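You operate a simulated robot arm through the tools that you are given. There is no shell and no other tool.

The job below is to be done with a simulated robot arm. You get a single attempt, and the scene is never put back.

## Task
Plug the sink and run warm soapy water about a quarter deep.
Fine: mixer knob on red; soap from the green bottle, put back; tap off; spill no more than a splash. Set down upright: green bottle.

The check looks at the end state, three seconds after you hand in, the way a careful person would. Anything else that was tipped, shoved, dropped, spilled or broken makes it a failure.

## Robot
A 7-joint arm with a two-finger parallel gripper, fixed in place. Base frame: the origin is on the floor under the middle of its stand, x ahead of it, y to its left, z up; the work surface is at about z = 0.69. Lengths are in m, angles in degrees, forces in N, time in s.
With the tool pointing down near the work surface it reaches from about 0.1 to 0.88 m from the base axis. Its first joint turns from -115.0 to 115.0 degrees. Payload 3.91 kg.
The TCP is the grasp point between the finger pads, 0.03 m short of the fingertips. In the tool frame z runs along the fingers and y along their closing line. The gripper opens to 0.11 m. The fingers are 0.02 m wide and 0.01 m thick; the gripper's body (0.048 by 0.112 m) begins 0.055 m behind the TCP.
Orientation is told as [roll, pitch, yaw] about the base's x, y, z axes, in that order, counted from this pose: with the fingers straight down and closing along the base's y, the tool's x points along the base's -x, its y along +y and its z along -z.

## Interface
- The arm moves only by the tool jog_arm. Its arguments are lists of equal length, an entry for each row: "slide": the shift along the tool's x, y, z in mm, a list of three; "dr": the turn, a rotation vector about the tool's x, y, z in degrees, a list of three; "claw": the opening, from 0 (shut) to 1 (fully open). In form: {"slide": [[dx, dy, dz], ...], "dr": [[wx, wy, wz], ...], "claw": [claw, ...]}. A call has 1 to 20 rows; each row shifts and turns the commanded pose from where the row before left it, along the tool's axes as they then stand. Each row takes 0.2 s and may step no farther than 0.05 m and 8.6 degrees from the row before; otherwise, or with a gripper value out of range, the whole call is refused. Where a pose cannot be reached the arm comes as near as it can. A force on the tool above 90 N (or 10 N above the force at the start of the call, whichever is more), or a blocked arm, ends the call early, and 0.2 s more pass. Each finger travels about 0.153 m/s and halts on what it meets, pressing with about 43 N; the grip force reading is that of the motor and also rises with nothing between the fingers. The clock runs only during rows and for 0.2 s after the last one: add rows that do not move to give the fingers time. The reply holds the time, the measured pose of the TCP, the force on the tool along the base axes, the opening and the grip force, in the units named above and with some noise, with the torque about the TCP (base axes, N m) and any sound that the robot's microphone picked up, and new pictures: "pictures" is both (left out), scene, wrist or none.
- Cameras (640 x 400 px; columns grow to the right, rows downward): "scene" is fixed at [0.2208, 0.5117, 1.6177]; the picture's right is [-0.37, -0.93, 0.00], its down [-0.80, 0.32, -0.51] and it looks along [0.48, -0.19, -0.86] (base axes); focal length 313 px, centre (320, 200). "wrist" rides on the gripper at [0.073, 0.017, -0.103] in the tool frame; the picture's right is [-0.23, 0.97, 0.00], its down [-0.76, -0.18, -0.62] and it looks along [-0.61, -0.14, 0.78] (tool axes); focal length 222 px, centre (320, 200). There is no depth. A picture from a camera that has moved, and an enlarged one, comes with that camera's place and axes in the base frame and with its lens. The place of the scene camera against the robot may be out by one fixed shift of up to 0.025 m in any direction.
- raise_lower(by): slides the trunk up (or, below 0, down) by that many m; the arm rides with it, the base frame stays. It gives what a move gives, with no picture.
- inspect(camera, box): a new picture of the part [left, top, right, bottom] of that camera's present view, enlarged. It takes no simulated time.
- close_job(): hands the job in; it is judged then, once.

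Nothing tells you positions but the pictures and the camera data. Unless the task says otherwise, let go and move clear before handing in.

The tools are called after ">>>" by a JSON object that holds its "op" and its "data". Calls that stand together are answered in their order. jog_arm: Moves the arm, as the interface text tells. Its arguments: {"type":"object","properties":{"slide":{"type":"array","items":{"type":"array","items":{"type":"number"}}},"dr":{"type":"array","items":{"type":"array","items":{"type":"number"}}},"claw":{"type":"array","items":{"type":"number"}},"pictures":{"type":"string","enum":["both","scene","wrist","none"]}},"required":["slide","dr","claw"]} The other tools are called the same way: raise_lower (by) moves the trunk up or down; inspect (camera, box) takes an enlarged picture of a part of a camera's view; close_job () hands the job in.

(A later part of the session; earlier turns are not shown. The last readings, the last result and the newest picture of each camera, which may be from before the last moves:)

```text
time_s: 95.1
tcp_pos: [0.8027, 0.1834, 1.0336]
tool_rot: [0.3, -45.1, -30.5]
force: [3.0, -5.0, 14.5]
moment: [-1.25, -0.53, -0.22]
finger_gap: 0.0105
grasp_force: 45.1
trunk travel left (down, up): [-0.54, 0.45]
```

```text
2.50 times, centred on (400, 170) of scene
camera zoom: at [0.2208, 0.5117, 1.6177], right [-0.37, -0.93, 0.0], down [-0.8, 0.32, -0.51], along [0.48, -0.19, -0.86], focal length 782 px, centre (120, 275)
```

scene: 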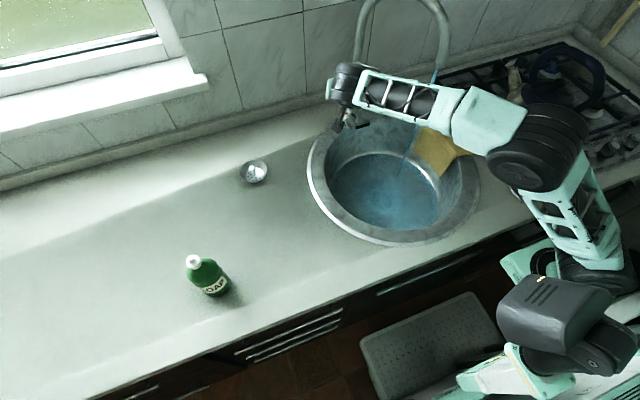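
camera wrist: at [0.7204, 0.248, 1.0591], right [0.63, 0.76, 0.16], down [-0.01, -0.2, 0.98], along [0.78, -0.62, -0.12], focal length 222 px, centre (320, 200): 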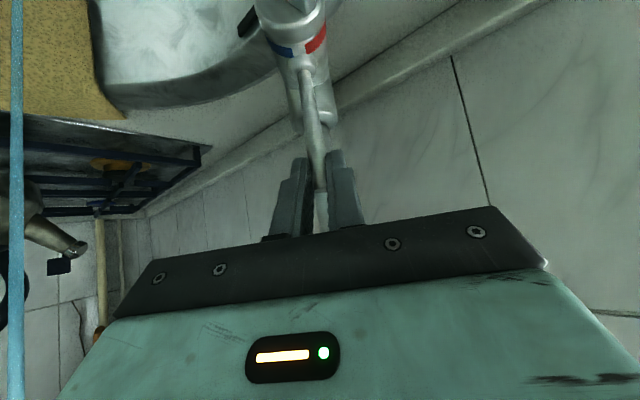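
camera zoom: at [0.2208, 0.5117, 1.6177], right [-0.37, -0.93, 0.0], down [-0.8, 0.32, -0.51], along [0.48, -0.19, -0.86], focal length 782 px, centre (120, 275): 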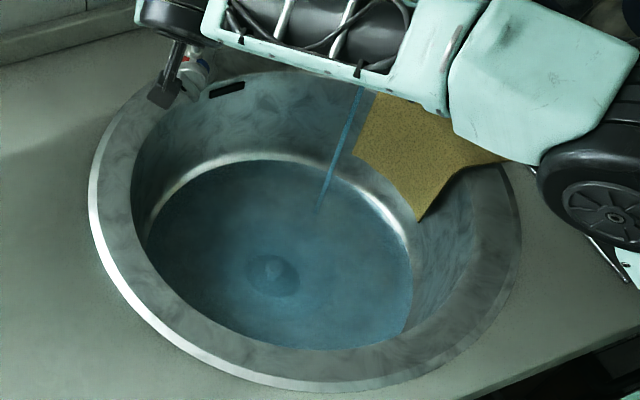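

The level is visibly rising faster. I continue with shorter checks, measuring the far waterline more precisely.

>>> {"op": "jog_arm", "data": {"slide": [[0, 0, 0], [0, 0, 0], [0, 0, 0], [0, 0, 0], [0, 0, 0], [0, 0, 0], [0, 0, 0], [0, 0, 0], [0, 0, 0], [0, 0, 0], [0, 0, 0], [0, 0, 0], [0, 0, 0], [0, 0, 0], [0, 0, 0]], "dr": [[0, 0, 0], [0, 0, 0], [0, 0, 0], [0, 0, 0], [0, 0, 0], [0, 0, 0], [0, 0, 0], [0, 0, 0], [0, 0, 0], [0, 0, 0], [0, 0, 0], [0, 0, 0], [0, 0, 0], [0, 0, 0], [0, 0, 0]], "claw": [0, 0, 0, 0, 0, 0, 0, 0, 0, 0, 0, 0, 0, 0, 0], "pictures": "none"}}

>>> {"op": "inspect", "data": {"camera": "scene", "box": [320, 110, 440, 220]}}

```text
time_s: 98.3
tcp_pos: [0.8027, 0.1827, 1.0334]
tool_rot: [0.3, -44.8, -30.4]
force: [-3.7, -0.9, 12.2]
moment: [-0.79, 0.28, -0.24]
finger_gap: 0.0105
grasp_force: 44.9
trunk travel left (down, up): [-0.54, 0.45]
```

```text
3.64 times, centred on (380, 165) of scene
camera zoom: at [0.2208, 0.5117, 1.6177], right [-0.37, -0.93, 0.0], down [-0.8, 0.32, -0.51], along [0.48, -0.19, -0.86], focal length 1138 px, centre (102, 327)
```

zoom: 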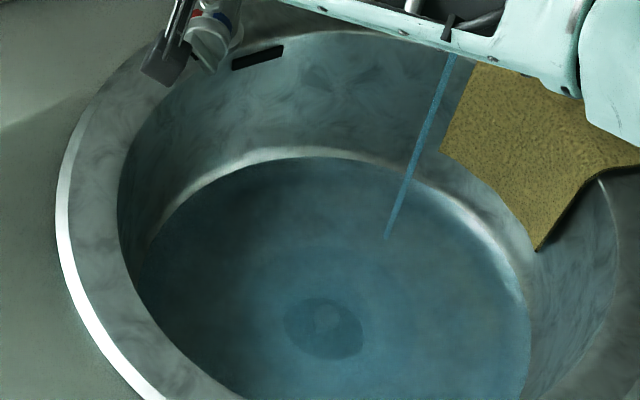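

By calibrating against the moment the plug knob submerged, I estimate the level is now about z≈0.718 (about 18% of depth). I need roughly 10 more seconds.

>>> {"op": "jog_arm", "data": {"slide": [[0, 0, 0], [0, 0, 0], [0, 0, 0], [0, 0, 0], [0, 0, 0], [0, 0, 0], [0, 0, 0], [0, 0, 0], [0, 0, 0], [0, 0, 0], [0, 0, 0], [0, 0, 0], [0, 0, 0], [0, 0, 0], [0, 0, 0], [0, 0, 0], [0, 0, 0], [0, 0, 0], [0, 0, 0], [0, 0, 0]], "dr": [[0, 0, 0], [0, 0, 0], [0, 0, 0], [0, 0, 0], [0, 0, 0], [0, 0, 0], [0, 0, 0], [0, 0, 0], [0, 0, 0], [0, 0, 0], [0, 0, 0], [0, 0, 0], [0, 0, 0], [0, 0, 0], [0, 0, 0], [0, 0, 0], [0, 0, 0], [0, 0, 0], [0, 0, 0], [0, 0, 0]], "claw": [0, 0, 0, 0, 0, 0, 0, 0, 0, 0, 0, 0, 0, 0, 0, 0, 0, 0, 0, 0], "pictures": "none"}}

>>> {"op": "inspect", "data": {"camera": "scene", "box": [320, 110, 440, 220]}}

```text
time_s: 102.5
tcp_pos: [0.8025, 0.182, 1.0326]
tool_rot: [0.2, -45.1, -30.4]
force: [-5.3, -1.2, 7.8]
moment: [-0.58, 0.59, -0.27]
finger_gap: 0.0103
grasp_force: 44.6
trunk travel left (down, up): [-0.54, 0.45]
```

```text
3.64 times, centred on (380, 165) of scene
camera zoom: at [0.2208, 0.5117, 1.6177], right [-0.37, -0.93, 0.0], down [-0.8, 0.32, -0.51], along [0.48, -0.19, -0.86], focal length 1138 px, centre (102, 327)
```

zoom: 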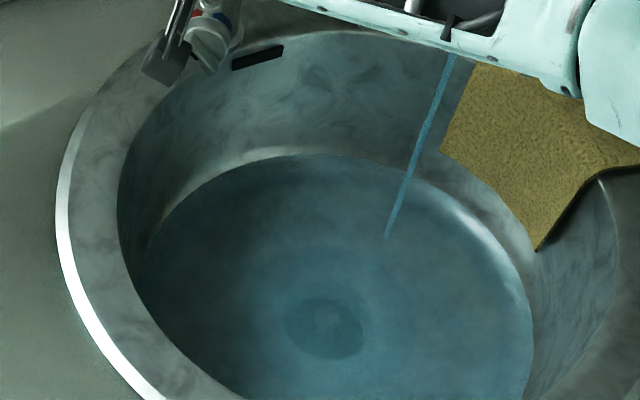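

I estimate about z≈0.723 now, rising a bit over 1 mm/s. I wait about 3 more seconds and then push the lever back to shut the water off.

>>> {"op": "jog_arm", "data": {"slide": [[0, 0, 0], [0, 0, 0], [0, 0, 0], [0, 0, 0], [0, 0, 0], [0, 0, 0], [0, 0, 0], [0, 0, 0], [0, 0, 0], [0, 0, 0], [0, 0, 0], [0, 0, 0], [0, 0, 0]], "dr": [[0, 0, 0], [0, 0, 0], [0, 0, 0], [0, 0, 0], [0, 0, 0], [0, 0, 0], [0, 0, 0], [0, 0, 0], [0, 0, 0], [0, 0, 0], [0, 0, 0], [0, 0, 0], [0, 0, 0]], "claw": [0, 0, 0, 0, 0, 0, 0, 0, 0, 0, 0, 0, 0], "pictures": "none"}}

>>> {"op": "inspect", "data": {"camera": "scene", "box": [320, 110, 440, 220]}}

```text
time_s: 105.3
tcp_pos: [0.8017, 0.1822, 1.0337]
tool_rot: [0.2, -45.0, -30.5]
force: [-4.4, -2.1, 5.3]
moment: [-0.59, 0.48, -0.29]
finger_gap: 0.0104
grasp_force: 44.9
trunk travel left (down, up): [-0.54, 0.45]
```

```text
3.64 times, centred on (380, 165) of scene
camera zoom: at [0.2208, 0.5117, 1.6177], right [-0.37, -0.93, 0.0], down [-0.8, 0.32, -0.51], along [0.48, -0.19, -0.86], focal length 1138 px, centre (102, 327)
```

zoom: 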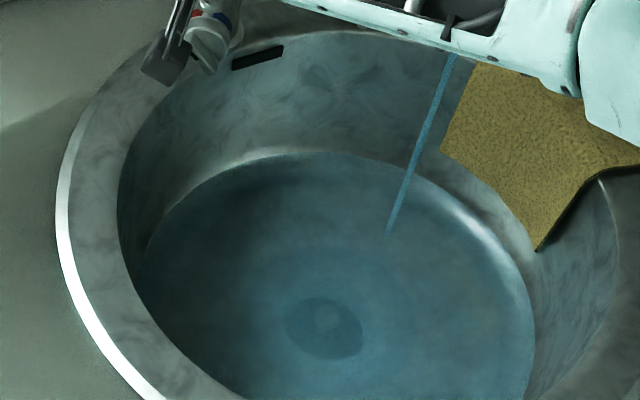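

Level about z≈0.727. I shut the tap now by pushing the lever back along its arc to its original upright position, with a slight overtravel.

>>> {"op": "jog_arm", "data": {"slide": [[-7.3, -0.7, 6.1], [-7.3, -0.6, 6.1], [-7.4, -0.6, 6.2], [-1.4, 0, 1.4], [0, 0, 0], [0, 0, 0]], "dr": [[0, 0, 0], [0, 0, 0], [0, 0, 0], [0, 0, 0], [0, 0, 0], [0, 0, 0]], "claw": [0, 0, 0, 0, 0, 0], "pictures": "both"}}

>>> {"op": "inspect", "data": {"camera": "scene", "box": [320, 90, 480, 250]}}

```text
time_s: 106.7
tcp_pos: [0.8273, 0.1662, 1.0364]
tool_rot: [0.2, -44.9, -30.4]
force: [-30.1, 3.6, -5.6]
moment: [0.38, 1.14, -0.18]
finger_gap: 0.0104
grasp_force: 44.8
trunk travel left (down, up): [-0.54, 0.45]
camera wrist: at [0.7272, 0.2433, 1.0578], right [0.63, 0.76, 0.16], down [-0.01, -0.21, 0.98], along [0.78, -0.62, -0.13], focal length 222 px, centre (320, 200)
```

scene: 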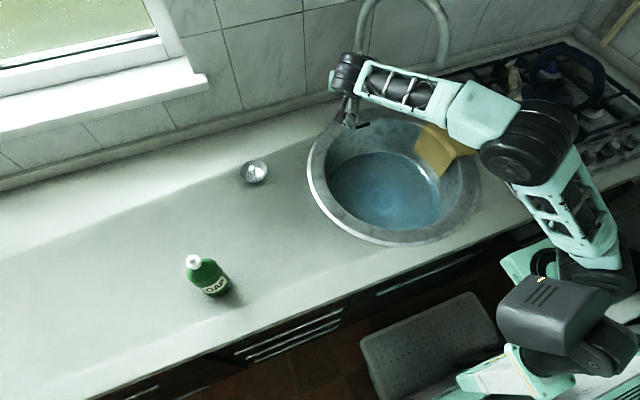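
wrist: 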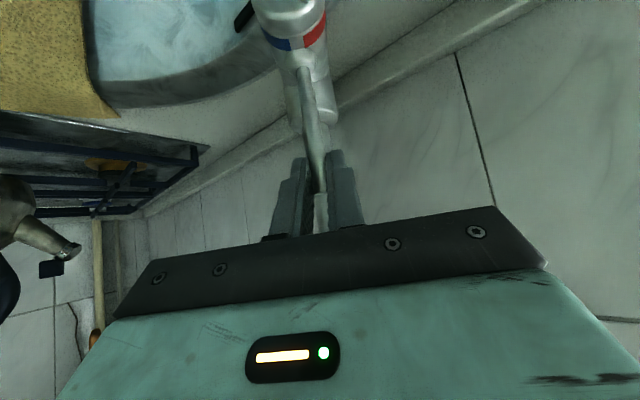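

```text
2.50 times, centred on (400, 170) of scene
camera zoom: at [0.2208, 0.5117, 1.6177], right [-0.37, -0.93, 0.0], down [-0.8, 0.32, -0.51], along [0.48, -0.19, -0.86], focal length 782 px, centre (120, 275)
```

zoom: 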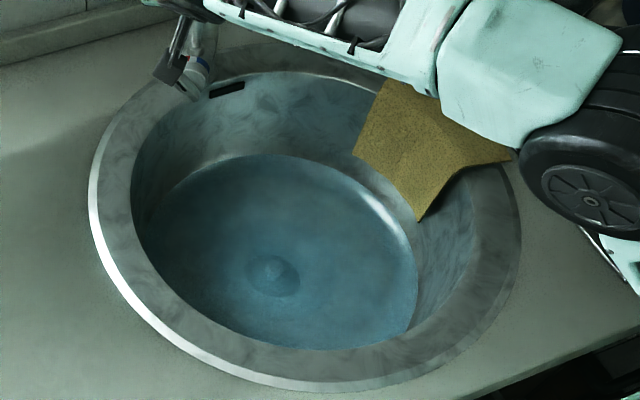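

The stream has stopped and the lever is hard against its closed stop. I open the fingers and back away from it.

>>> {"op": "jog_arm", "data": {"slide": [[0, 0, 0], [0, 0, 0], [0, 0, -20], [0, 0, -30], [0, 0, -30], [0, 0, 0]], "dr": [[0, 0, 0], [0, 0, 0], [0, 0, 0], [0, 0, 0], [0, 0, 0], [0, 0, 0]], "claw": [0.25, 0.45, 0.45, 0.45, 0.45, 0.45]}}

>>> {"op": "inspect", "data": {"camera": "wrist", "box": [240, 60, 400, 240]}}

>>> {"op": "inspect", "data": {"camera": "scene", "box": [320, 40, 480, 250]}}

```text
time_s: 108.1
tcp_pos: [0.7792, 0.1939, 1.0911]
tool_rot: [0.2, -45.1, -30.5]
force: [-0.9, -0.2, -0.4]
moment: [-0.02, 0.04, -0.02]
finger_gap: 0.0495
grasp_force: 0.1
trunk travel left (down, up): [-0.54, 0.45]
camera wrist: at [0.6794, 0.271, 1.1148], right [0.63, 0.76, 0.16], down [-0.01, -0.2, 0.98], along [0.78, -0.62, -0.12], focal length 222 px, centre (320, 200)
```

scene: 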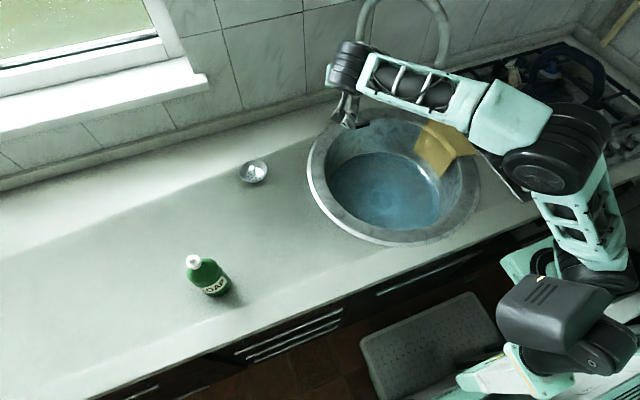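
wrist: 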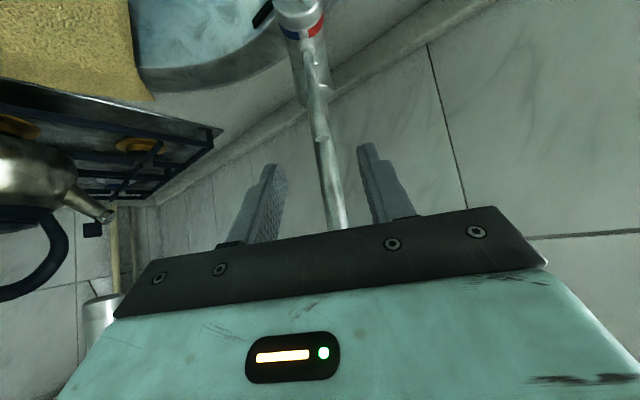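

```text
2.22 times, centred on (320, 150) of wrist
camera zoom: at [0.6794, 0.271, 1.1148], right [0.63, 0.76, 0.16], down [-0.01, -0.2, 0.98], along [0.78, -0.62, -0.12], focal length 494 px, centre (320, 311)
```

zoom: 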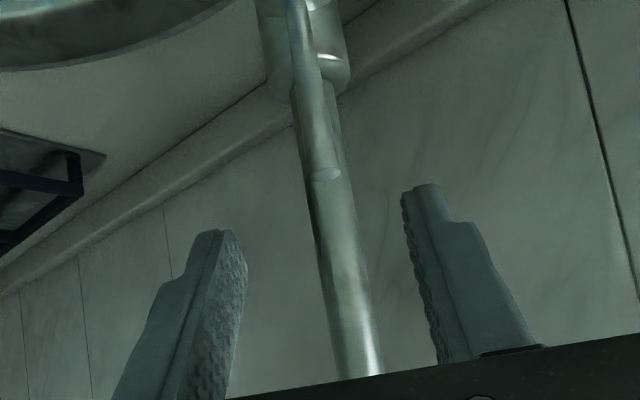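

```text
1.90 times, centred on (400, 145) of scene
camera zoom: at [0.2208, 0.5117, 1.6177], right [-0.37, -0.93, 0.0], down [-0.8, 0.32, -0.51], along [0.48, -0.19, -0.86], focal length 596 px, centre (168, 305)
```

zoom: 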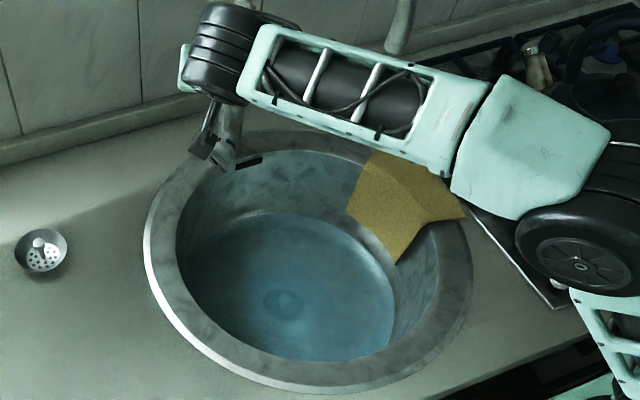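

The tap is off and the lever upright. I back away to the left, straighten the tool, and then look at the water level from the wrist camera.

>>> {"op": "jog_arm", "data": {"slide": [[22.6, 5.5, -31], [22.6, 5.5, -31], [22.6, 5.5, -31], [22.6, 5.5, -31], [22.6, 5.5, -31], [30, 0, -15], [30, 0, -15], [0, 0, 0]], "dr": [[0, 0, 0], [0, 0, 0], [0, 0, 0], [0, 0, 0], [0, 0, 0], [0, 7.5, 0], [0, 7.5, 0], [0, 0, 0]], "claw": [0.45, 0.45, 0.45, 0.45, 0.45, 0.45, 0.45, 0.45]}}

```text
time_s: 109.9
tcp_pos: [0.5731, 0.3452, 1.1063]
tool_rot: [0.3, -29.8, -30.5]
force: [0.3, 0.2, -0.1]
moment: [0.0, 0.0, 0.0]
finger_gap: 0.0496
grasp_force: 0.0
trunk travel left (down, up): [-0.54, 0.45]
camera wrist: at [0.4827, 0.4166, 1.1604], right [0.66, 0.74, 0.12], down [0.21, -0.33, 0.92], along [0.72, -0.58, -0.38], focal length 222 px, centre (320, 200)
```

scene: 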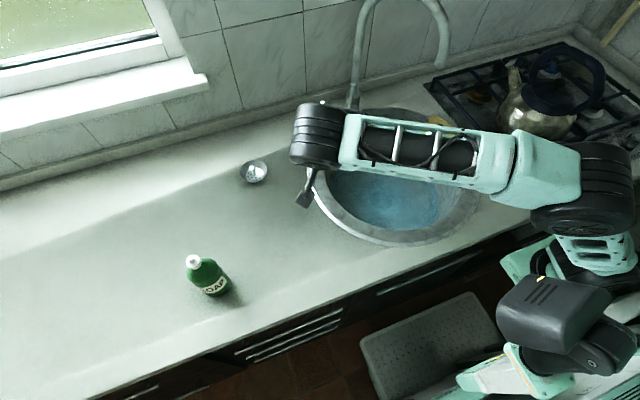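
wrist: 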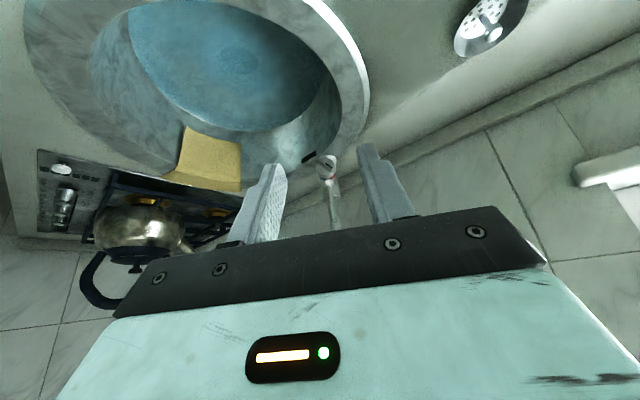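

From here the wrist camera sees the water against the far wall and rim. I enlarge it to estimate the depth fraction.

>>> {"op": "inspect", "data": {"camera": "wrist", "box": [60, 0, 380, 200]}}

>>> {"op": "inspect", "data": {"camera": "wrist", "box": [290, 140, 370, 230]}}

```text
2.00 times, centred on (220, 100) of wrist
camera zoom: at [0.4827, 0.4166, 1.1604], right [0.66, 0.74, 0.12], down [0.21, -0.33, 0.92], along [0.72, -0.58, -0.38], focal length 444 px, centre (520, 400)
```

zoom: 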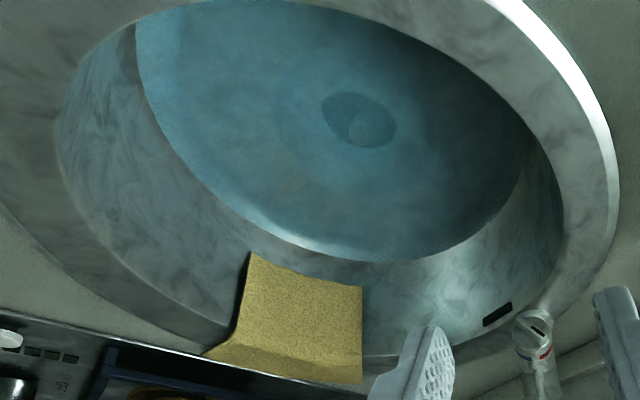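

```text
4.44 times, centred on (330, 185) of wrist
camera zoom: at [0.4827, 0.4166, 1.1604], right [0.66, 0.74, 0.12], down [0.21, -0.33, 0.92], along [0.72, -0.58, -0.38], focal length 987 px, centre (276, 267)
```

zoom: 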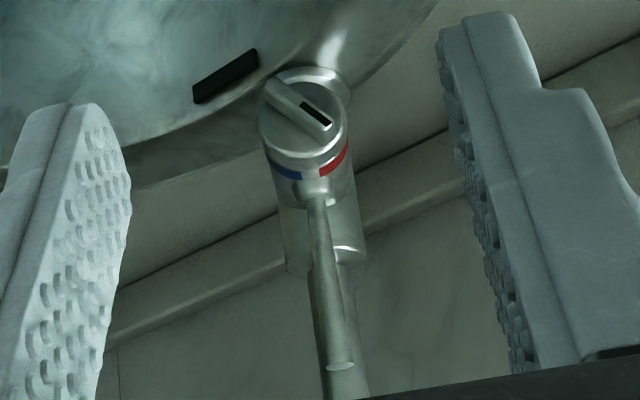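

Fitting the waterline in this view gives about z≈0.707–0.712, so the level is only about 13% of the bowl's depth, lower than I estimated. I take one more view from a different angle to confirm before adding more.

>>> {"op": "jog_arm", "data": {"slide": [[0, 0, 0], [0, 0, 0], [0, 0, 0], [0, 0, 0], [0, 0, 0]], "dr": [[-3.8, 0, -6.6], [-3.8, 0, -6.6], [-3.8, 0, -6.6], [-3.8, 0, -6.6], [0, 0, 0]], "claw": [0.45, 0.45, 0.45, 0.45, 0.45], "pictures": "wrist"}}

>>> {"op": "inspect", "data": {"camera": "wrist", "box": [0, 0, 340, 212]}}

```text
time_s: 111.1
tcp_pos: [0.5743, 0.3453, 1.1063]
tool_rot: [0.2, -30.0, 0.1]
force: [-0.3, 0.7, -0.6]
moment: [0.0, 0.02, 0.03]
finger_gap: 0.0496
grasp_force: 0.0
trunk travel left (down, up): [-0.54, 0.45]
camera wrist: at [0.4586, 0.3616, 1.1592], right [0.19, 0.97, 0.12], down [0.35, -0.18, 0.92], along [0.92, -0.14, -0.37], focal length 222 px, centre (320, 200)
```

wrist: 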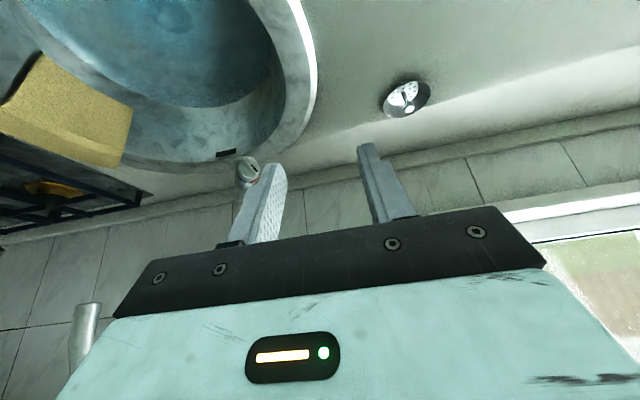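

```text
1.88 times, centred on (170, 106) of wrist
camera zoom: at [0.4586, 0.3616, 1.1592], right [0.19, 0.97, 0.12], down [0.35, -0.18, 0.92], along [0.92, -0.14, -0.37], focal length 418 px, centre (602, 377)
```

zoom: 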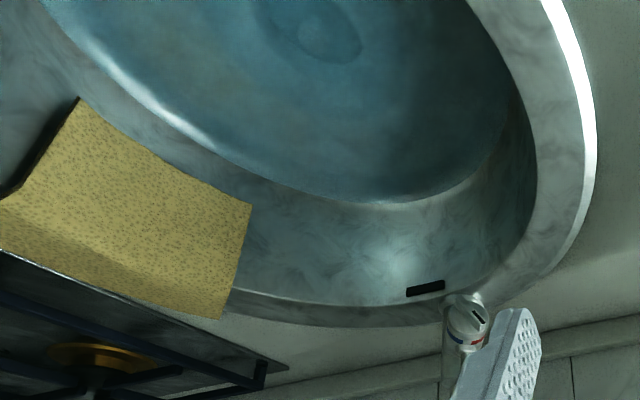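

A second view agrees (about z≈0.708, roughly 12% deep), so I'll add about 2 cm more. I turn back to the lever orientation to re-open the tap.

>>> {"op": "jog_arm", "data": {"slide": [[0, 0, 0], [0, 0, 0], [0, 0, 0], [0, 0, 0], [0, 0, 0], [0, 0, 0], [0, 0, 0]], "dr": [[3.8, 0, 6.6], [3.8, 0, 6.6], [3.8, 0, 6.6], [3.8, 0, 6.6], [0, -7.5, 0], [0, -7.5, 0], [0, 0, 0]], "claw": [0.45, 0.45, 0.45, 0.45, 0.45, 0.45, 0.45], "pictures": "none"}}

```text
time_s: 112.7
tcp_pos: [0.5723, 0.3449, 1.105]
tool_rot: [0.3, -45.1, -30.5]
force: [-0.2, 0.1, 1.1]
moment: [0.04, 0.0, 0.03]
finger_gap: 0.0496
grasp_force: 0.0
trunk travel left (down, up): [-0.54, 0.45]
```

I retrace the straight approach to just short of the lever.

>>> {"op": "jog_arm", "data": {"slide": [[-28.4, -4.2, 31.7], [-28.4, -4.2, 31.7], [-28.4, -4.2, 31.7], [-28.4, -4.2, 31.7], [-28.4, -4.2, 31.7], [-28.4, -4.2, 31.7], [0, 0, 0]], "dr": [[0, 0, 0], [0, 0, 0], [0, 0, 0], [0, 0, 0], [0, 0, 0], [0, 0, 0], [0, 0, 0]], "claw": [0.45, 0.45, 0.45, 0.45, 0.45, 0.45, 0.45], "pictures": "none"}}

>>> {"op": "inspect", "data": {"camera": "wrist", "box": [240, 60, 400, 240]}}

```text
time_s: 114.3
tcp_pos: [0.7817, 0.1975, 1.093]
tool_rot: [0.1, -45.0, -30.4]
force: [-0.3, 0.4, -1.1]
moment: [-0.01, -0.02, -0.02]
finger_gap: 0.0496
grasp_force: 0.0
trunk travel left (down, up): [-0.54, 0.45]
```

```text
2.22 times, centred on (320, 150) of wrist
camera zoom: at [0.6826, 0.2733, 1.1145], right [0.63, 0.76, 0.16], down [-0.01, -0.2, 0.98], along [0.78, -0.62, -0.12], focal length 494 px, centre (320, 311)
```

zoom: 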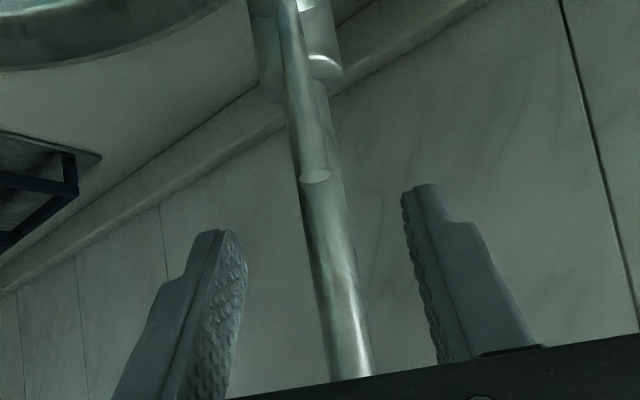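

The lever is centred between the fingers again. I move in to the grip position and close.

>>> {"op": "jog_arm", "data": {"slide": [[1, -2, 30], [1, -2, 30], [0, 0, 18], [0, 0, 0], [0, 0, 0], [0, 0, 0]], "dr": [[0, 0, 0], [0, 0, 0], [0, 0, 0], [0, 0, 0], [0, 0, 0], [0, 0, 0]], "claw": [0.45, 0.45, 0.45, 0.3, 0, 0], "pictures": "none"}}

>>> {"op": "inspect", "data": {"camera": "wrist", "box": [240, 60, 400, 240]}}

>>> {"op": "inspect", "data": {"camera": "scene", "box": [320, 110, 440, 220]}}

```text
time_s: 115.7
tcp_pos: [0.8267, 0.1664, 1.0353]
tool_rot: [0.3, -45.0, -30.5]
force: [7.9, 4.4, 0.8]
moment: [-0.32, -0.26, 0.07]
finger_gap: 0.0105
grasp_force: 45.2
trunk travel left (down, up): [-0.54, 0.45]
```

```text
2.22 times, centred on (320, 150) of wrist
camera zoom: at [0.727, 0.2433, 1.0572], right [0.63, 0.76, 0.16], down [-0.01, -0.21, 0.98], along [0.78, -0.62, -0.12], focal length 494 px, centre (320, 311)
```

zoom: 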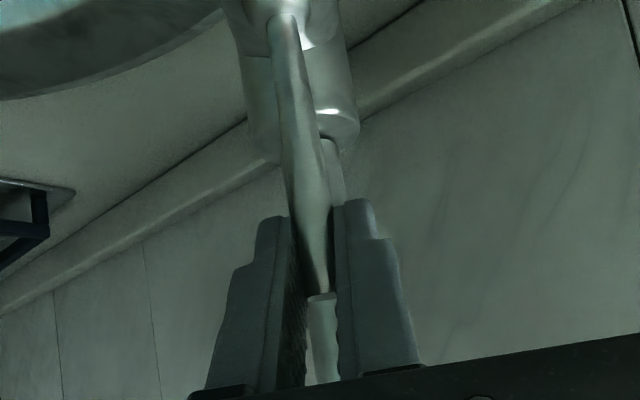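

```text
3.64 times, centred on (380, 165) of scene
camera zoom: at [0.2208, 0.5117, 1.6177], right [-0.37, -0.93, 0.0], down [-0.8, 0.32, -0.51], along [0.48, -0.19, -0.86], focal length 1138 px, centre (102, 327)
```

zoom: 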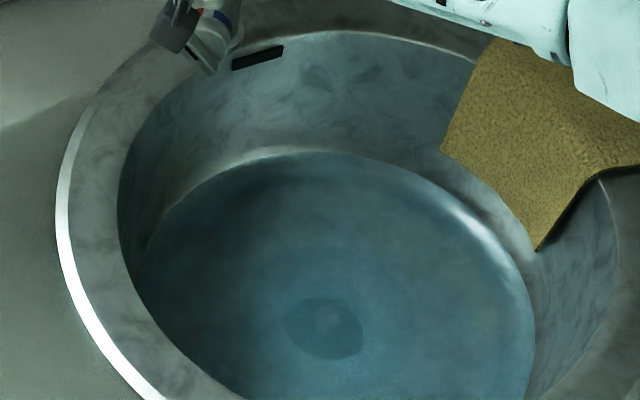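

Gripped again. I open the lever along the same arc to the same opening as before and hold.

>>> {"op": "jog_arm", "data": {"slide": [[5.5, 0.5, -4.6], [5.5, 0.5, -4.6], [5.5, 0.5, -4.6], [5.5, 0.4, -4.6], [0, 0, 0], [0, 0, 0], [0, 0, 0], [0, 0, 0], [0, 0, 0], [0, 0, 0], [0, 0, 0], [0, 0, 0], [0, 0, 0], [0, 0, 0], [0, 0, 0], [0, 0, 0], [0, 0, 0], [0, 0, 0], [0, 0, 0], [0, 0, 0]], "dr": [[0, 0, 0], [0, 0, 0], [0, 0, 0], [0, 0, 0], [0, 0, 0], [0, 0, 0], [0, 0, 0], [0, 0, 0], [0, 0, 0], [0, 0, 0], [0, 0, 0], [0, 0, 0], [0, 0, 0], [0, 0, 0], [0, 0, 0], [0, 0, 0], [0, 0, 0], [0, 0, 0], [0, 0, 0], [0, 0, 0]], "claw": [0, 0, 0, 0, 0, 0, 0, 0, 0, 0, 0, 0, 0, 0, 0, 0, 0, 0, 0, 0], "pictures": "none"}}

>>> {"op": "inspect", "data": {"camera": "scene", "box": [320, 110, 440, 220]}}

```text
time_s: 119.9
tcp_pos: [0.8028, 0.1833, 1.0303]
tool_rot: [0.1, -44.8, -30.3]
force: [6.9, 4.6, -13.2]
moment: [-0.48, 0.61, -0.08]
finger_gap: 0.0108
grasp_force: 45.1
trunk travel left (down, up): [-0.54, 0.45]
```

```text
3.64 times, centred on (380, 165) of scene
camera zoom: at [0.2208, 0.5117, 1.6177], right [-0.37, -0.93, 0.0], down [-0.8, 0.32, -0.51], along [0.48, -0.19, -0.86], focal length 1138 px, centre (102, 327)
```

zoom: 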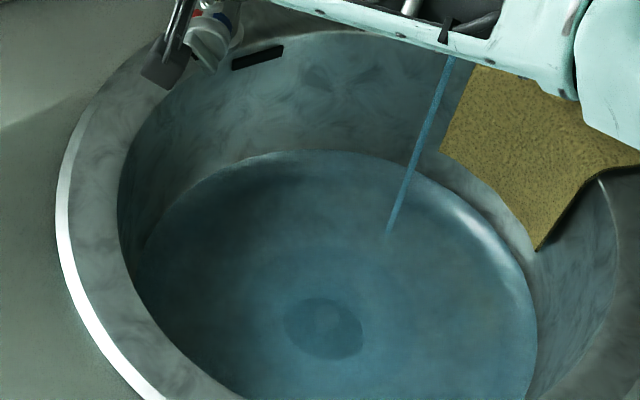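

Running again. I hold and keep measuring the far waterline, which needs to rise from y≈151 to about y≈135 in this enlarged view.

>>> {"op": "jog_arm", "data": {"slide": [[0, 0, 0], [0, 0, 0], [0, 0, 0], [0, 0, 0], [0, 0, 0], [0, 0, 0], [0, 0, 0], [0, 0, 0], [0, 0, 0], [0, 0, 0], [0, 0, 0], [0, 0, 0], [0, 0, 0], [0, 0, 0], [0, 0, 0], [0, 0, 0], [0, 0, 0], [0, 0, 0], [0, 0, 0], [0, 0, 0]], "dr": [[0, 0, 0], [0, 0, 0], [0, 0, 0], [0, 0, 0], [0, 0, 0], [0, 0, 0], [0, 0, 0], [0, 0, 0], [0, 0, 0], [0, 0, 0], [0, 0, 0], [0, 0, 0], [0, 0, 0], [0, 0, 0], [0, 0, 0], [0, 0, 0], [0, 0, 0], [0, 0, 0], [0, 0, 0], [0, 0, 0]], "claw": [0, 0, 0, 0, 0, 0, 0, 0, 0, 0, 0, 0, 0, 0, 0, 0, 0, 0, 0, 0], "pictures": "none"}}

>>> {"op": "jog_arm", "data": {"slide": [[0, 0, 0], [0, 0, 0], [0, 0, 0], [0, 0, 0], [0, 0, 0], [0, 0, 0], [0, 0, 0], [0, 0, 0], [0, 0, 0], [0, 0, 0]], "dr": [[0, 0, 0], [0, 0, 0], [0, 0, 0], [0, 0, 0], [0, 0, 0], [0, 0, 0], [0, 0, 0], [0, 0, 0], [0, 0, 0], [0, 0, 0]], "claw": [0, 0, 0, 0, 0, 0, 0, 0, 0, 0], "pictures": "none"}}

>>> {"op": "inspect", "data": {"camera": "scene", "box": [320, 110, 440, 220]}}

```text
time_s: 124.1
tcp_pos: [0.803, 0.1828, 1.0314]
tool_rot: [0.2, -45.0, -30.4]
force: [2.9, 4.2, -16.7]
moment: [-0.24, 1.0, -0.13]
finger_gap: 0.0106
grasp_force: 45.0
trunk travel left (down, up): [-0.54, 0.45]
```

```text
time_s: 126.3
tcp_pos: [0.8024, 0.1823, 1.0318]
tool_rot: [0.1, -45.0, -30.4]
force: [5.6, 2.7, -15.3]
moment: [-0.42, 0.68, -0.08]
finger_gap: 0.0108
grasp_force: 45.3
trunk travel left (down, up): [-0.54, 0.45]
```

```text
3.64 times, centred on (380, 165) of scene
camera zoom: at [0.2208, 0.5117, 1.6177], right [-0.37, -0.93, 0.0], down [-0.8, 0.32, -0.51], along [0.48, -0.19, -0.86], focal length 1138 px, centre (102, 327)
```

zoom: 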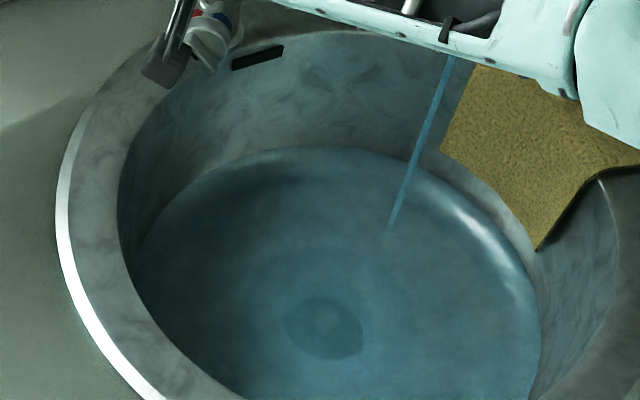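

The point where the stream meets the surface also tracks the level: I now estimate about z≈0.714. I open slightly further to speed up and continue.

>>> {"op": "jog_arm", "data": {"slide": [[6.6, 0, -1.3], [0, 0, 0], [0, 0, 0], [0, 0, 0], [0, 0, 0], [0, 0, 0], [0, 0, 0], [0, 0, 0], [0, 0, 0], [0, 0, 0], [0, 0, 0], [0, 0, 0], [0, 0, 0], [0, 0, 0], [0, 0, 0], [0, 0, 0], [0, 0, 0], [0, 0, 0], [0, 0, 0], [0, 0, 0]], "dr": [[0, 0, 0], [0, 0, 0], [0, 0, 0], [0, 0, 0], [0, 0, 0], [0, 0, 0], [0, 0, 0], [0, 0, 0], [0, 0, 0], [0, 0, 0], [0, 0, 0], [0, 0, 0], [0, 0, 0], [0, 0, 0], [0, 0, 0], [0, 0, 0], [0, 0, 0], [0, 0, 0], [0, 0, 0], [0, 0, 0]], "claw": [0, 0, 0, 0, 0, 0, 0, 0, 0, 0, 0, 0, 0, 0, 0, 0, 0, 0, 0, 0], "pictures": "none"}}

>>> {"op": "inspect", "data": {"camera": "scene", "box": [320, 110, 440, 220]}}

```text
time_s: 130.5
tcp_pos: [0.7965, 0.1859, 1.028]
tool_rot: [0.4, -45.1, -30.4]
force: [7.7, 16.1, 18.4]
moment: [-0.76, -0.3, 0.12]
finger_gap: 0.0108
grasp_force: 45.0
trunk travel left (down, up): [-0.54, 0.45]
```

```text
3.64 times, centred on (380, 165) of scene
camera zoom: at [0.2208, 0.5117, 1.6177], right [-0.37, -0.93, 0.0], down [-0.8, 0.32, -0.51], along [0.48, -0.19, -0.86], focal length 1138 px, centre (102, 327)
```

zoom: 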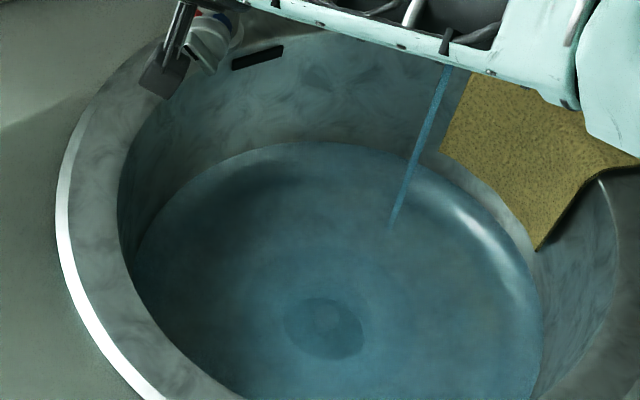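

The rate is now about 1 px per second in this view (waterline at y≈143). I hold about 5 more seconds and re-check.

>>> {"op": "jog_arm", "data": {"slide": [[0, 1.5, 0], [0, 0, 0], [0, 0, 0], [0, 0, 0], [0, 0, 0], [0, 0, 0], [0, 0, 0], [0, 0, 0], [0, 0, 0], [0, 0, 0], [0, 0, 0], [0, 0, 0], [0, 0, 0], [0, 0, 0], [0, 0, 0], [0, 0, 0], [0, 0, 0], [0, 0, 0], [0, 0, 0], [0, 0, 0]], "dr": [[0, 0, 0], [0, 0, 0], [0, 0, 0], [0, 0, 0], [0, 0, 0], [0, 0, 0], [0, 0, 0], [0, 0, 0], [0, 0, 0], [0, 0, 0], [0, 0, 0], [0, 0, 0], [0, 0, 0], [0, 0, 0], [0, 0, 0], [0, 0, 0], [0, 0, 0], [0, 0, 0], [0, 0, 0], [0, 0, 0]], "claw": [0, 0, 0, 0, 0, 0, 0, 0, 0, 0, 0, 0, 0, 0, 0, 0, 0, 0, 0, 0], "pictures": "none"}}

>>> {"op": "inspect", "data": {"camera": "scene", "box": [320, 110, 440, 220]}}

```text
time_s: 134.7
tcp_pos: [0.7962, 0.1861, 1.0289]
tool_rot: [0.3, -45.1, -30.4]
force: [-4.4, 4.4, 10.8]
moment: [-0.49, 0.57, -0.23]
finger_gap: 0.0107
grasp_force: 45.0
trunk travel left (down, up): [-0.54, 0.45]
```

```text
3.64 times, centred on (380, 165) of scene
camera zoom: at [0.2208, 0.5117, 1.6177], right [-0.37, -0.93, 0.0], down [-0.8, 0.32, -0.51], along [0.48, -0.19, -0.86], focal length 1138 px, centre (102, 327)
```

zoom: 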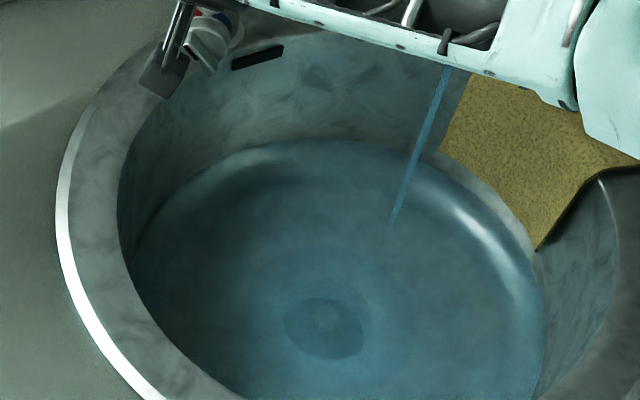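

The waterline is at y≈140 (about z≈0.722–0.726). Three more seconds, then I shut it off.

>>> {"op": "jog_arm", "data": {"slide": [[0, 0, 0], [0, 0, 0], [0, 0, 0], [0, 0, 0], [0, 0, 0], [0, 0, 0], [0, 0, 0], [0, 0, 0], [0, 0, 0], [0, 0, 0], [0, 0, 0], [0, 0, 0], [0, 0, 0], [0, 0, 0]], "dr": [[0, 0, 0], [0, 0, 0], [0, 0, 0], [0, 0, 0], [0, 0, 0], [0, 0, 0], [0, 0, 0], [0, 0, 0], [0, 0, 0], [0, 0, 0], [0, 0, 0], [0, 0, 0], [0, 0, 0], [0, 0, 0]], "claw": [0, 0, 0, 0, 0, 0, 0, 0, 0, 0, 0, 0, 0, 0], "pictures": "none"}}

>>> {"op": "inspect", "data": {"camera": "scene", "box": [320, 110, 440, 220]}}

```text
time_s: 137.7
tcp_pos: [0.7974, 0.1866, 1.0299]
tool_rot: [0.2, -45.1, -30.5]
force: [-4.0, 1.2, 7.5]
moment: [-0.57, 0.51, -0.26]
finger_gap: 0.011
grasp_force: 45.1
trunk travel left (down, up): [-0.54, 0.45]
```

```text
3.64 times, centred on (380, 165) of scene
camera zoom: at [0.2208, 0.5117, 1.6177], right [-0.37, -0.93, 0.0], down [-0.8, 0.32, -0.51], along [0.48, -0.19, -0.86], focal length 1138 px, centre (102, 327)
```

zoom: 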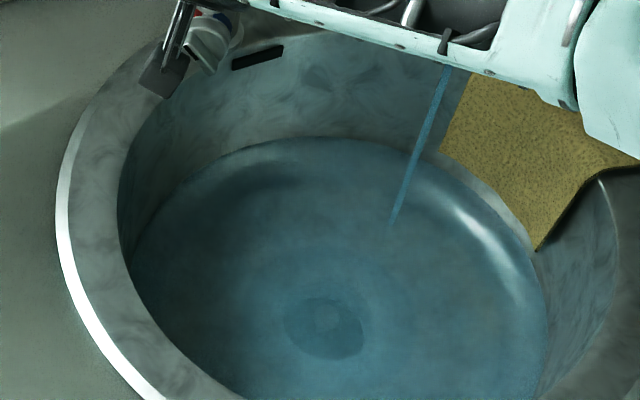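

Waterline at y≈138. I hold about 1.5 s more, then push the lever closed again with a little overtravel.

>>> {"op": "jog_arm", "data": {"slide": [[0, 0, 0], [0, 0, 0], [0, 0, 0], [0, 0, 0], [0, 0, 0], [0, 0, 0], [0, 0, 0], [-7.6, -0.9, 5.4], [-7.6, -0.8, 5.4], [-7.7, -0.8, 5.4], [-7.7, -0.8, 5.5], [0, 0, 0], [0, 0, 0]], "dr": [[0, 0, 0], [0, 0, 0], [0, 0, 0], [0, 0, 0], [0, 0, 0], [0, 0, 0], [0, 0, 0], [0, 0, 0], [0, 0, 0], [0, 0, 0], [0, 0, 0], [0, 0, 0], [0, 0, 0]], "claw": [0, 0, 0, 0, 0, 0, 0, 0, 0, 0, 0, 0, 0], "pictures": "none"}}

>>> {"op": "inspect", "data": {"camera": "scene", "box": [320, 110, 440, 220]}}

>>> {"op": "inspect", "data": {"camera": "wrist", "box": [240, 60, 400, 240]}}

```text
time_s: 140.5
tcp_pos: [0.827, 0.1671, 1.0326]
tool_rot: [0.1, -44.7, -30.3]
force: [-26.6, 9.2, -19.9]
moment: [0.31, 0.69, -0.09]
finger_gap: 0.0105
grasp_force: 45.1
trunk travel left (down, up): [-0.54, 0.45]
```

```text
3.64 times, centred on (380, 165) of scene
camera zoom: at [0.2208, 0.5117, 1.6177], right [-0.37, -0.93, 0.0], down [-0.8, 0.32, -0.51], along [0.48, -0.19, -0.86], focal length 1138 px, centre (102, 327)
```

zoom: 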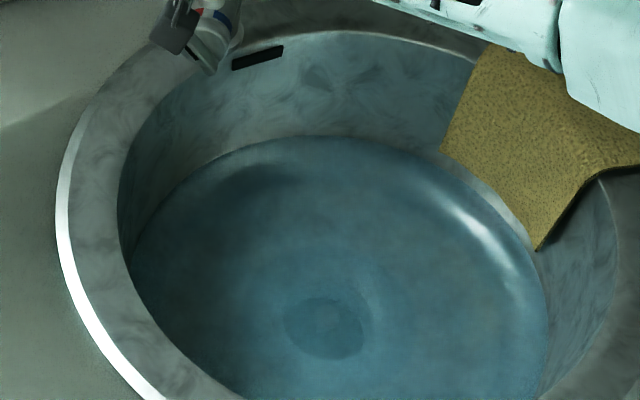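

```text
2.22 times, centred on (320, 150) of wrist
camera zoom: at [0.7269, 0.2434, 1.0562], right [0.63, 0.76, 0.16], down [0.0, -0.21, 0.98], along [0.78, -0.62, -0.13], focal length 494 px, centre (320, 311)
```

zoom: 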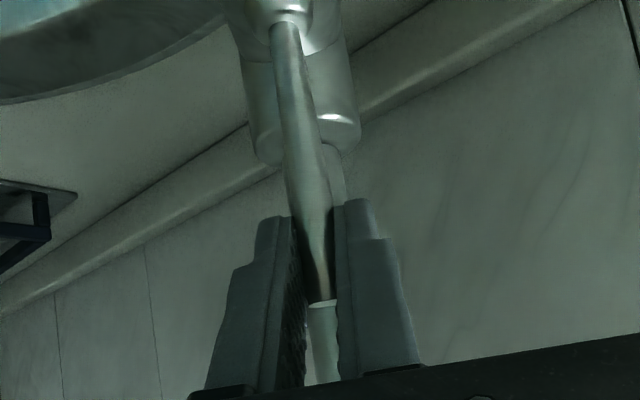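

The water is off again (lever on its stop). I release, back away along the same path and re-measure the level from the wrist camera.

>>> {"op": "jog_arm", "data": {"slide": [[0, 0, 0], [0, 0, 0], [0, 0, -20], [0, 0, -30], [0, 0, -30], [22.6, 5.5, -31], [22.6, 5.5, -31], [22.6, 5.5, -31], [22.6, 5.5, -31], [22.6, 5.5, -31], [30, 0, -15], [30, 0, -15], [0, 0, 0]], "dr": [[0, 0, 0], [0, 0, 0], [0, 0, 0], [0, 0, 0], [0, 0, 0], [0, 0, 0], [0, 0, 0], [0, 0, 0], [0, 0, 0], [0, 0, 0], [0, 7.5, 0], [0, 7.5, 0], [0, 0, 0]], "claw": [0.25, 0.45, 0.45, 0.45, 0.45, 0.45, 0.45, 0.45, 0.45, 0.45, 0.45, 0.45, 0.45], "pictures": "both"}}

>>> {"op": "inspect", "data": {"camera": "wrist", "box": [60, 0, 380, 200]}}

>>> {"op": "inspect", "data": {"camera": "scene", "box": [320, 40, 480, 250]}}

```text
time_s: 143.3
tcp_pos: [0.5736, 0.3412, 1.1035]
tool_rot: [0.2, -29.9, -30.4]
force: [-0.1, 0.5, 0.3]
moment: [-0.01, -0.02, 0.01]
finger_gap: 0.0497
grasp_force: 0.1
trunk travel left (down, up): [-0.54, 0.45]
camera wrist: at [0.4829, 0.4132, 1.1581], right [0.66, 0.74, 0.12], down [0.21, -0.33, 0.92], along [0.72, -0.58, -0.38], focal length 222 px, centre (320, 200)
```

scene: 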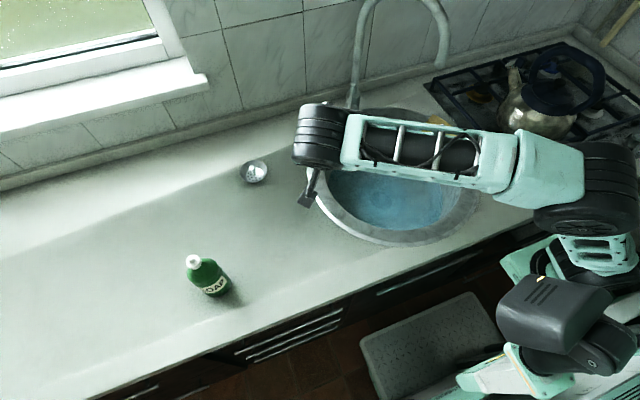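
wrist: 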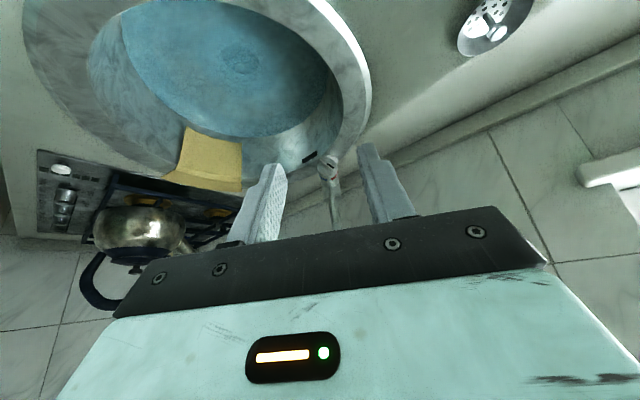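

```text
2.00 times, centred on (220, 100) of wrist
camera zoom: at [0.4829, 0.4132, 1.1581], right [0.66, 0.74, 0.12], down [0.21, -0.33, 0.92], along [0.72, -0.58, -0.38], focal length 444 px, centre (520, 400)
```

zoom: 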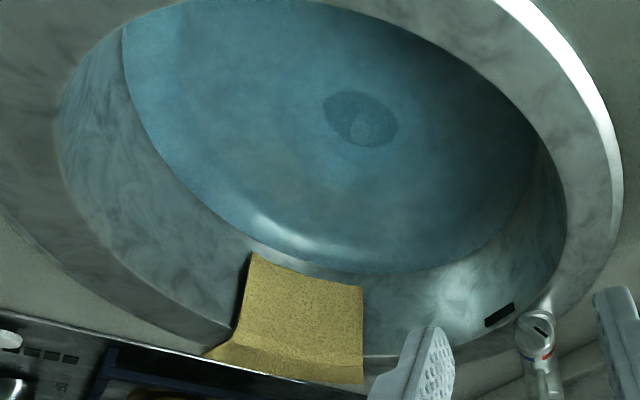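

```text
1.90 times, centred on (400, 145) of scene
camera zoom: at [0.2208, 0.5117, 1.6177], right [-0.37, -0.93, 0.0], down [-0.8, 0.32, -0.51], along [0.48, -0.19, -0.86], focal length 596 px, centre (168, 305)
```

zoom: 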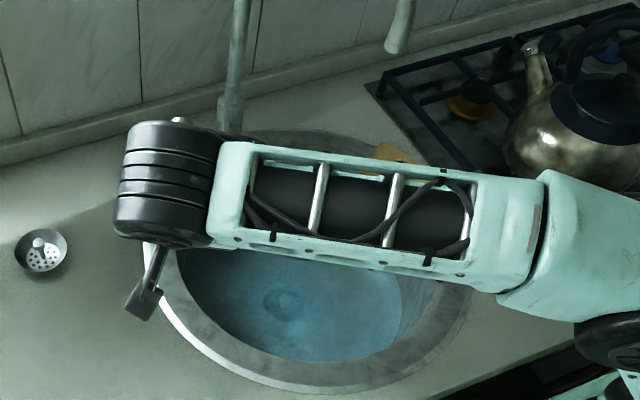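

The refit gives the water surface at about z≈0.730, about a quarter of the bowl's depth, with the tap off and the mixer on red. Next is the soap: I'll need a side grip plus a wrist roll to pour, so I first test in free air that the arm can hold the hand nearly horizontal.

>>> {"op": "jog_arm", "data": {"slide": [[0, 0, 0], [0, 0, 0], [0, 0, 0], [0, 0, 0], [0, 0, 0], [0, 0, 0], [0, 0, 0]], "dr": [[0, -7.5, 0], [0, -7.5, 0], [0, -7.5, 0], [0, -7.5, 0], [0, -7.5, 0], [0, -7.5, 0], [0, 0, 0]], "claw": [0.45, 0.6, 0.7, 0.8, 0.9, 0.9, 0.9]}}

```text
time_s: 145.1
tcp_pos: [0.6298, 0.2847, 1.1365]
tool_rot: [12.2, -72.3, -49.4]
force: [-0.4, 1.0, -0.1]
moment: [-0.06, -0.01, -0.04]
finger_gap: 0.0991
grasp_force: 0.0
trunk travel left (down, up): [-0.54, 0.45]
stopped in row 7: the arm was blocked; the commanded pose is now the measured one
camera wrist: at [0.5452, 0.3721, 1.0995], right [0.64, 0.72, 0.28], down [-0.44, 0.04, 0.9], along [0.63, -0.7, 0.34], focal length 222 px, centre (320, 200)
```

scene: 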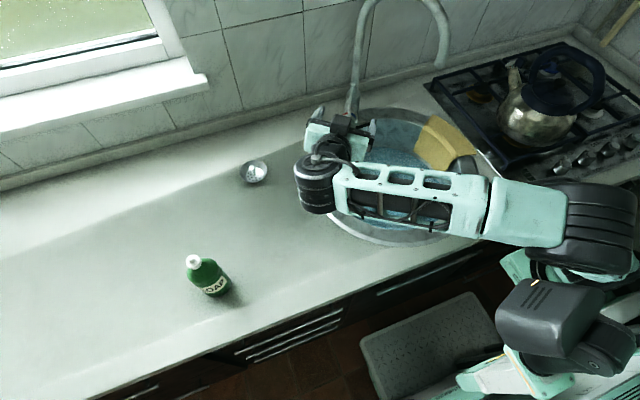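
wrist: 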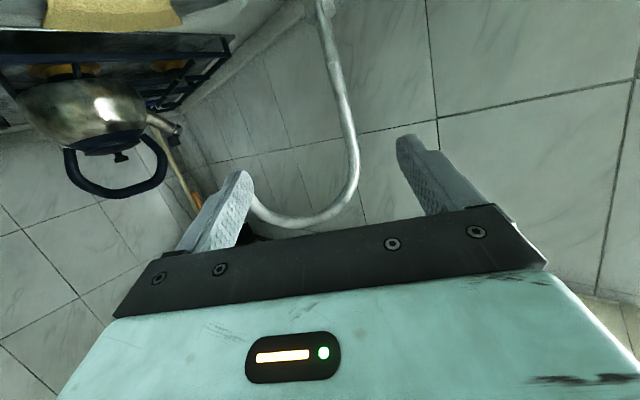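

At this orientation the arm hits a wrist limit again (I believe the last joint). Rolling the other way has plenty of range, so I'll grip the bottle from a pose where the pour roll turns toward neutral. First I return to the orientation that worked at the lever.

>>> {"op": "jog_arm", "data": {"slide": [[0, 0, 0], [0, 0, 0], [0, 0, 0], [0, 0, 0], [0, 0, 0]], "dr": [[-1.2, 7, -1.8], [-1.2, 7, -1.8], [-1.2, 7, -1.8], [-1.2, 7, -1.8], [0, 0, 0]], "claw": [0.9, 0.9, 0.9, 0.9, 0.9], "pictures": "none"}}

```text
time_s: 146.3
tcp_pos: [0.628, 0.287, 1.131]
tool_rot: [-1.0, -45.1, -29.2]
force: [-0.5, -0.4, -0.7]
moment: [-0.01, -0.01, -0.01]
finger_gap: 0.0992
grasp_force: 0.1
trunk travel left (down, up): [-0.54, 0.45]
```

That worked. I now swing left toward the bottle while yawing the tool to +15°, staying high.

>>> {"op": "jog_arm", "data": {"slide": [[32.5, 11.4, -32.5], [31.2, 17.1, -31.2], [29.4, 22.6, -29.4], [27.1, 27.7, -27.1], [24.4, 32.4, -24.4], [21.3, 36.6, -21.3], [0, 0, 0]], "dr": [[-5.2, 0, -5.2], [-5.2, 0, -5.2], [-5.2, 0, -5.2], [-5.2, 0, -5.2], [-5.2, 0, -5.2], [-5.2, 0, -5.2], [0, 0, 0]], "claw": [0.9, 0.9, 0.9, 0.9, 0.9, 0.9, 0.9]}}

```text
time_s: 148.1
tcp_pos: [0.4607, 0.465, 1.1487]
tool_rot: [1.5, -45.6, 9.6]
force: [0.7, 0.5, -0.7]
moment: [-0.01, 0.01, 0.03]
finger_gap: 0.0987
grasp_force: 0.0
trunk travel left (down, up): [-0.54, 0.45]
stopped in row 7: the arm was blocked; the commanded pose is now the measured one
camera wrist: at [0.3347, 0.4573, 1.1706], right [-0.02, 0.98, 0.18], down [0.12, -0.18, 0.98], along [0.99, 0.05, -0.12], focal length 222 px, centre (320, 200)
```

scene: 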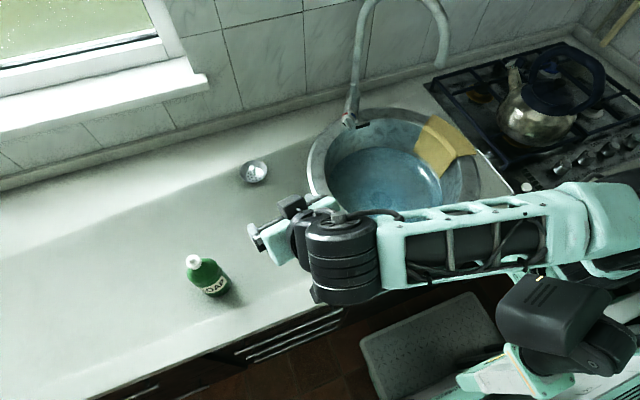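
wrist: 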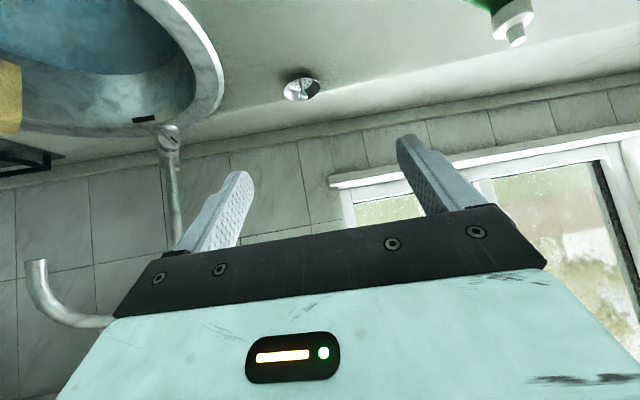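

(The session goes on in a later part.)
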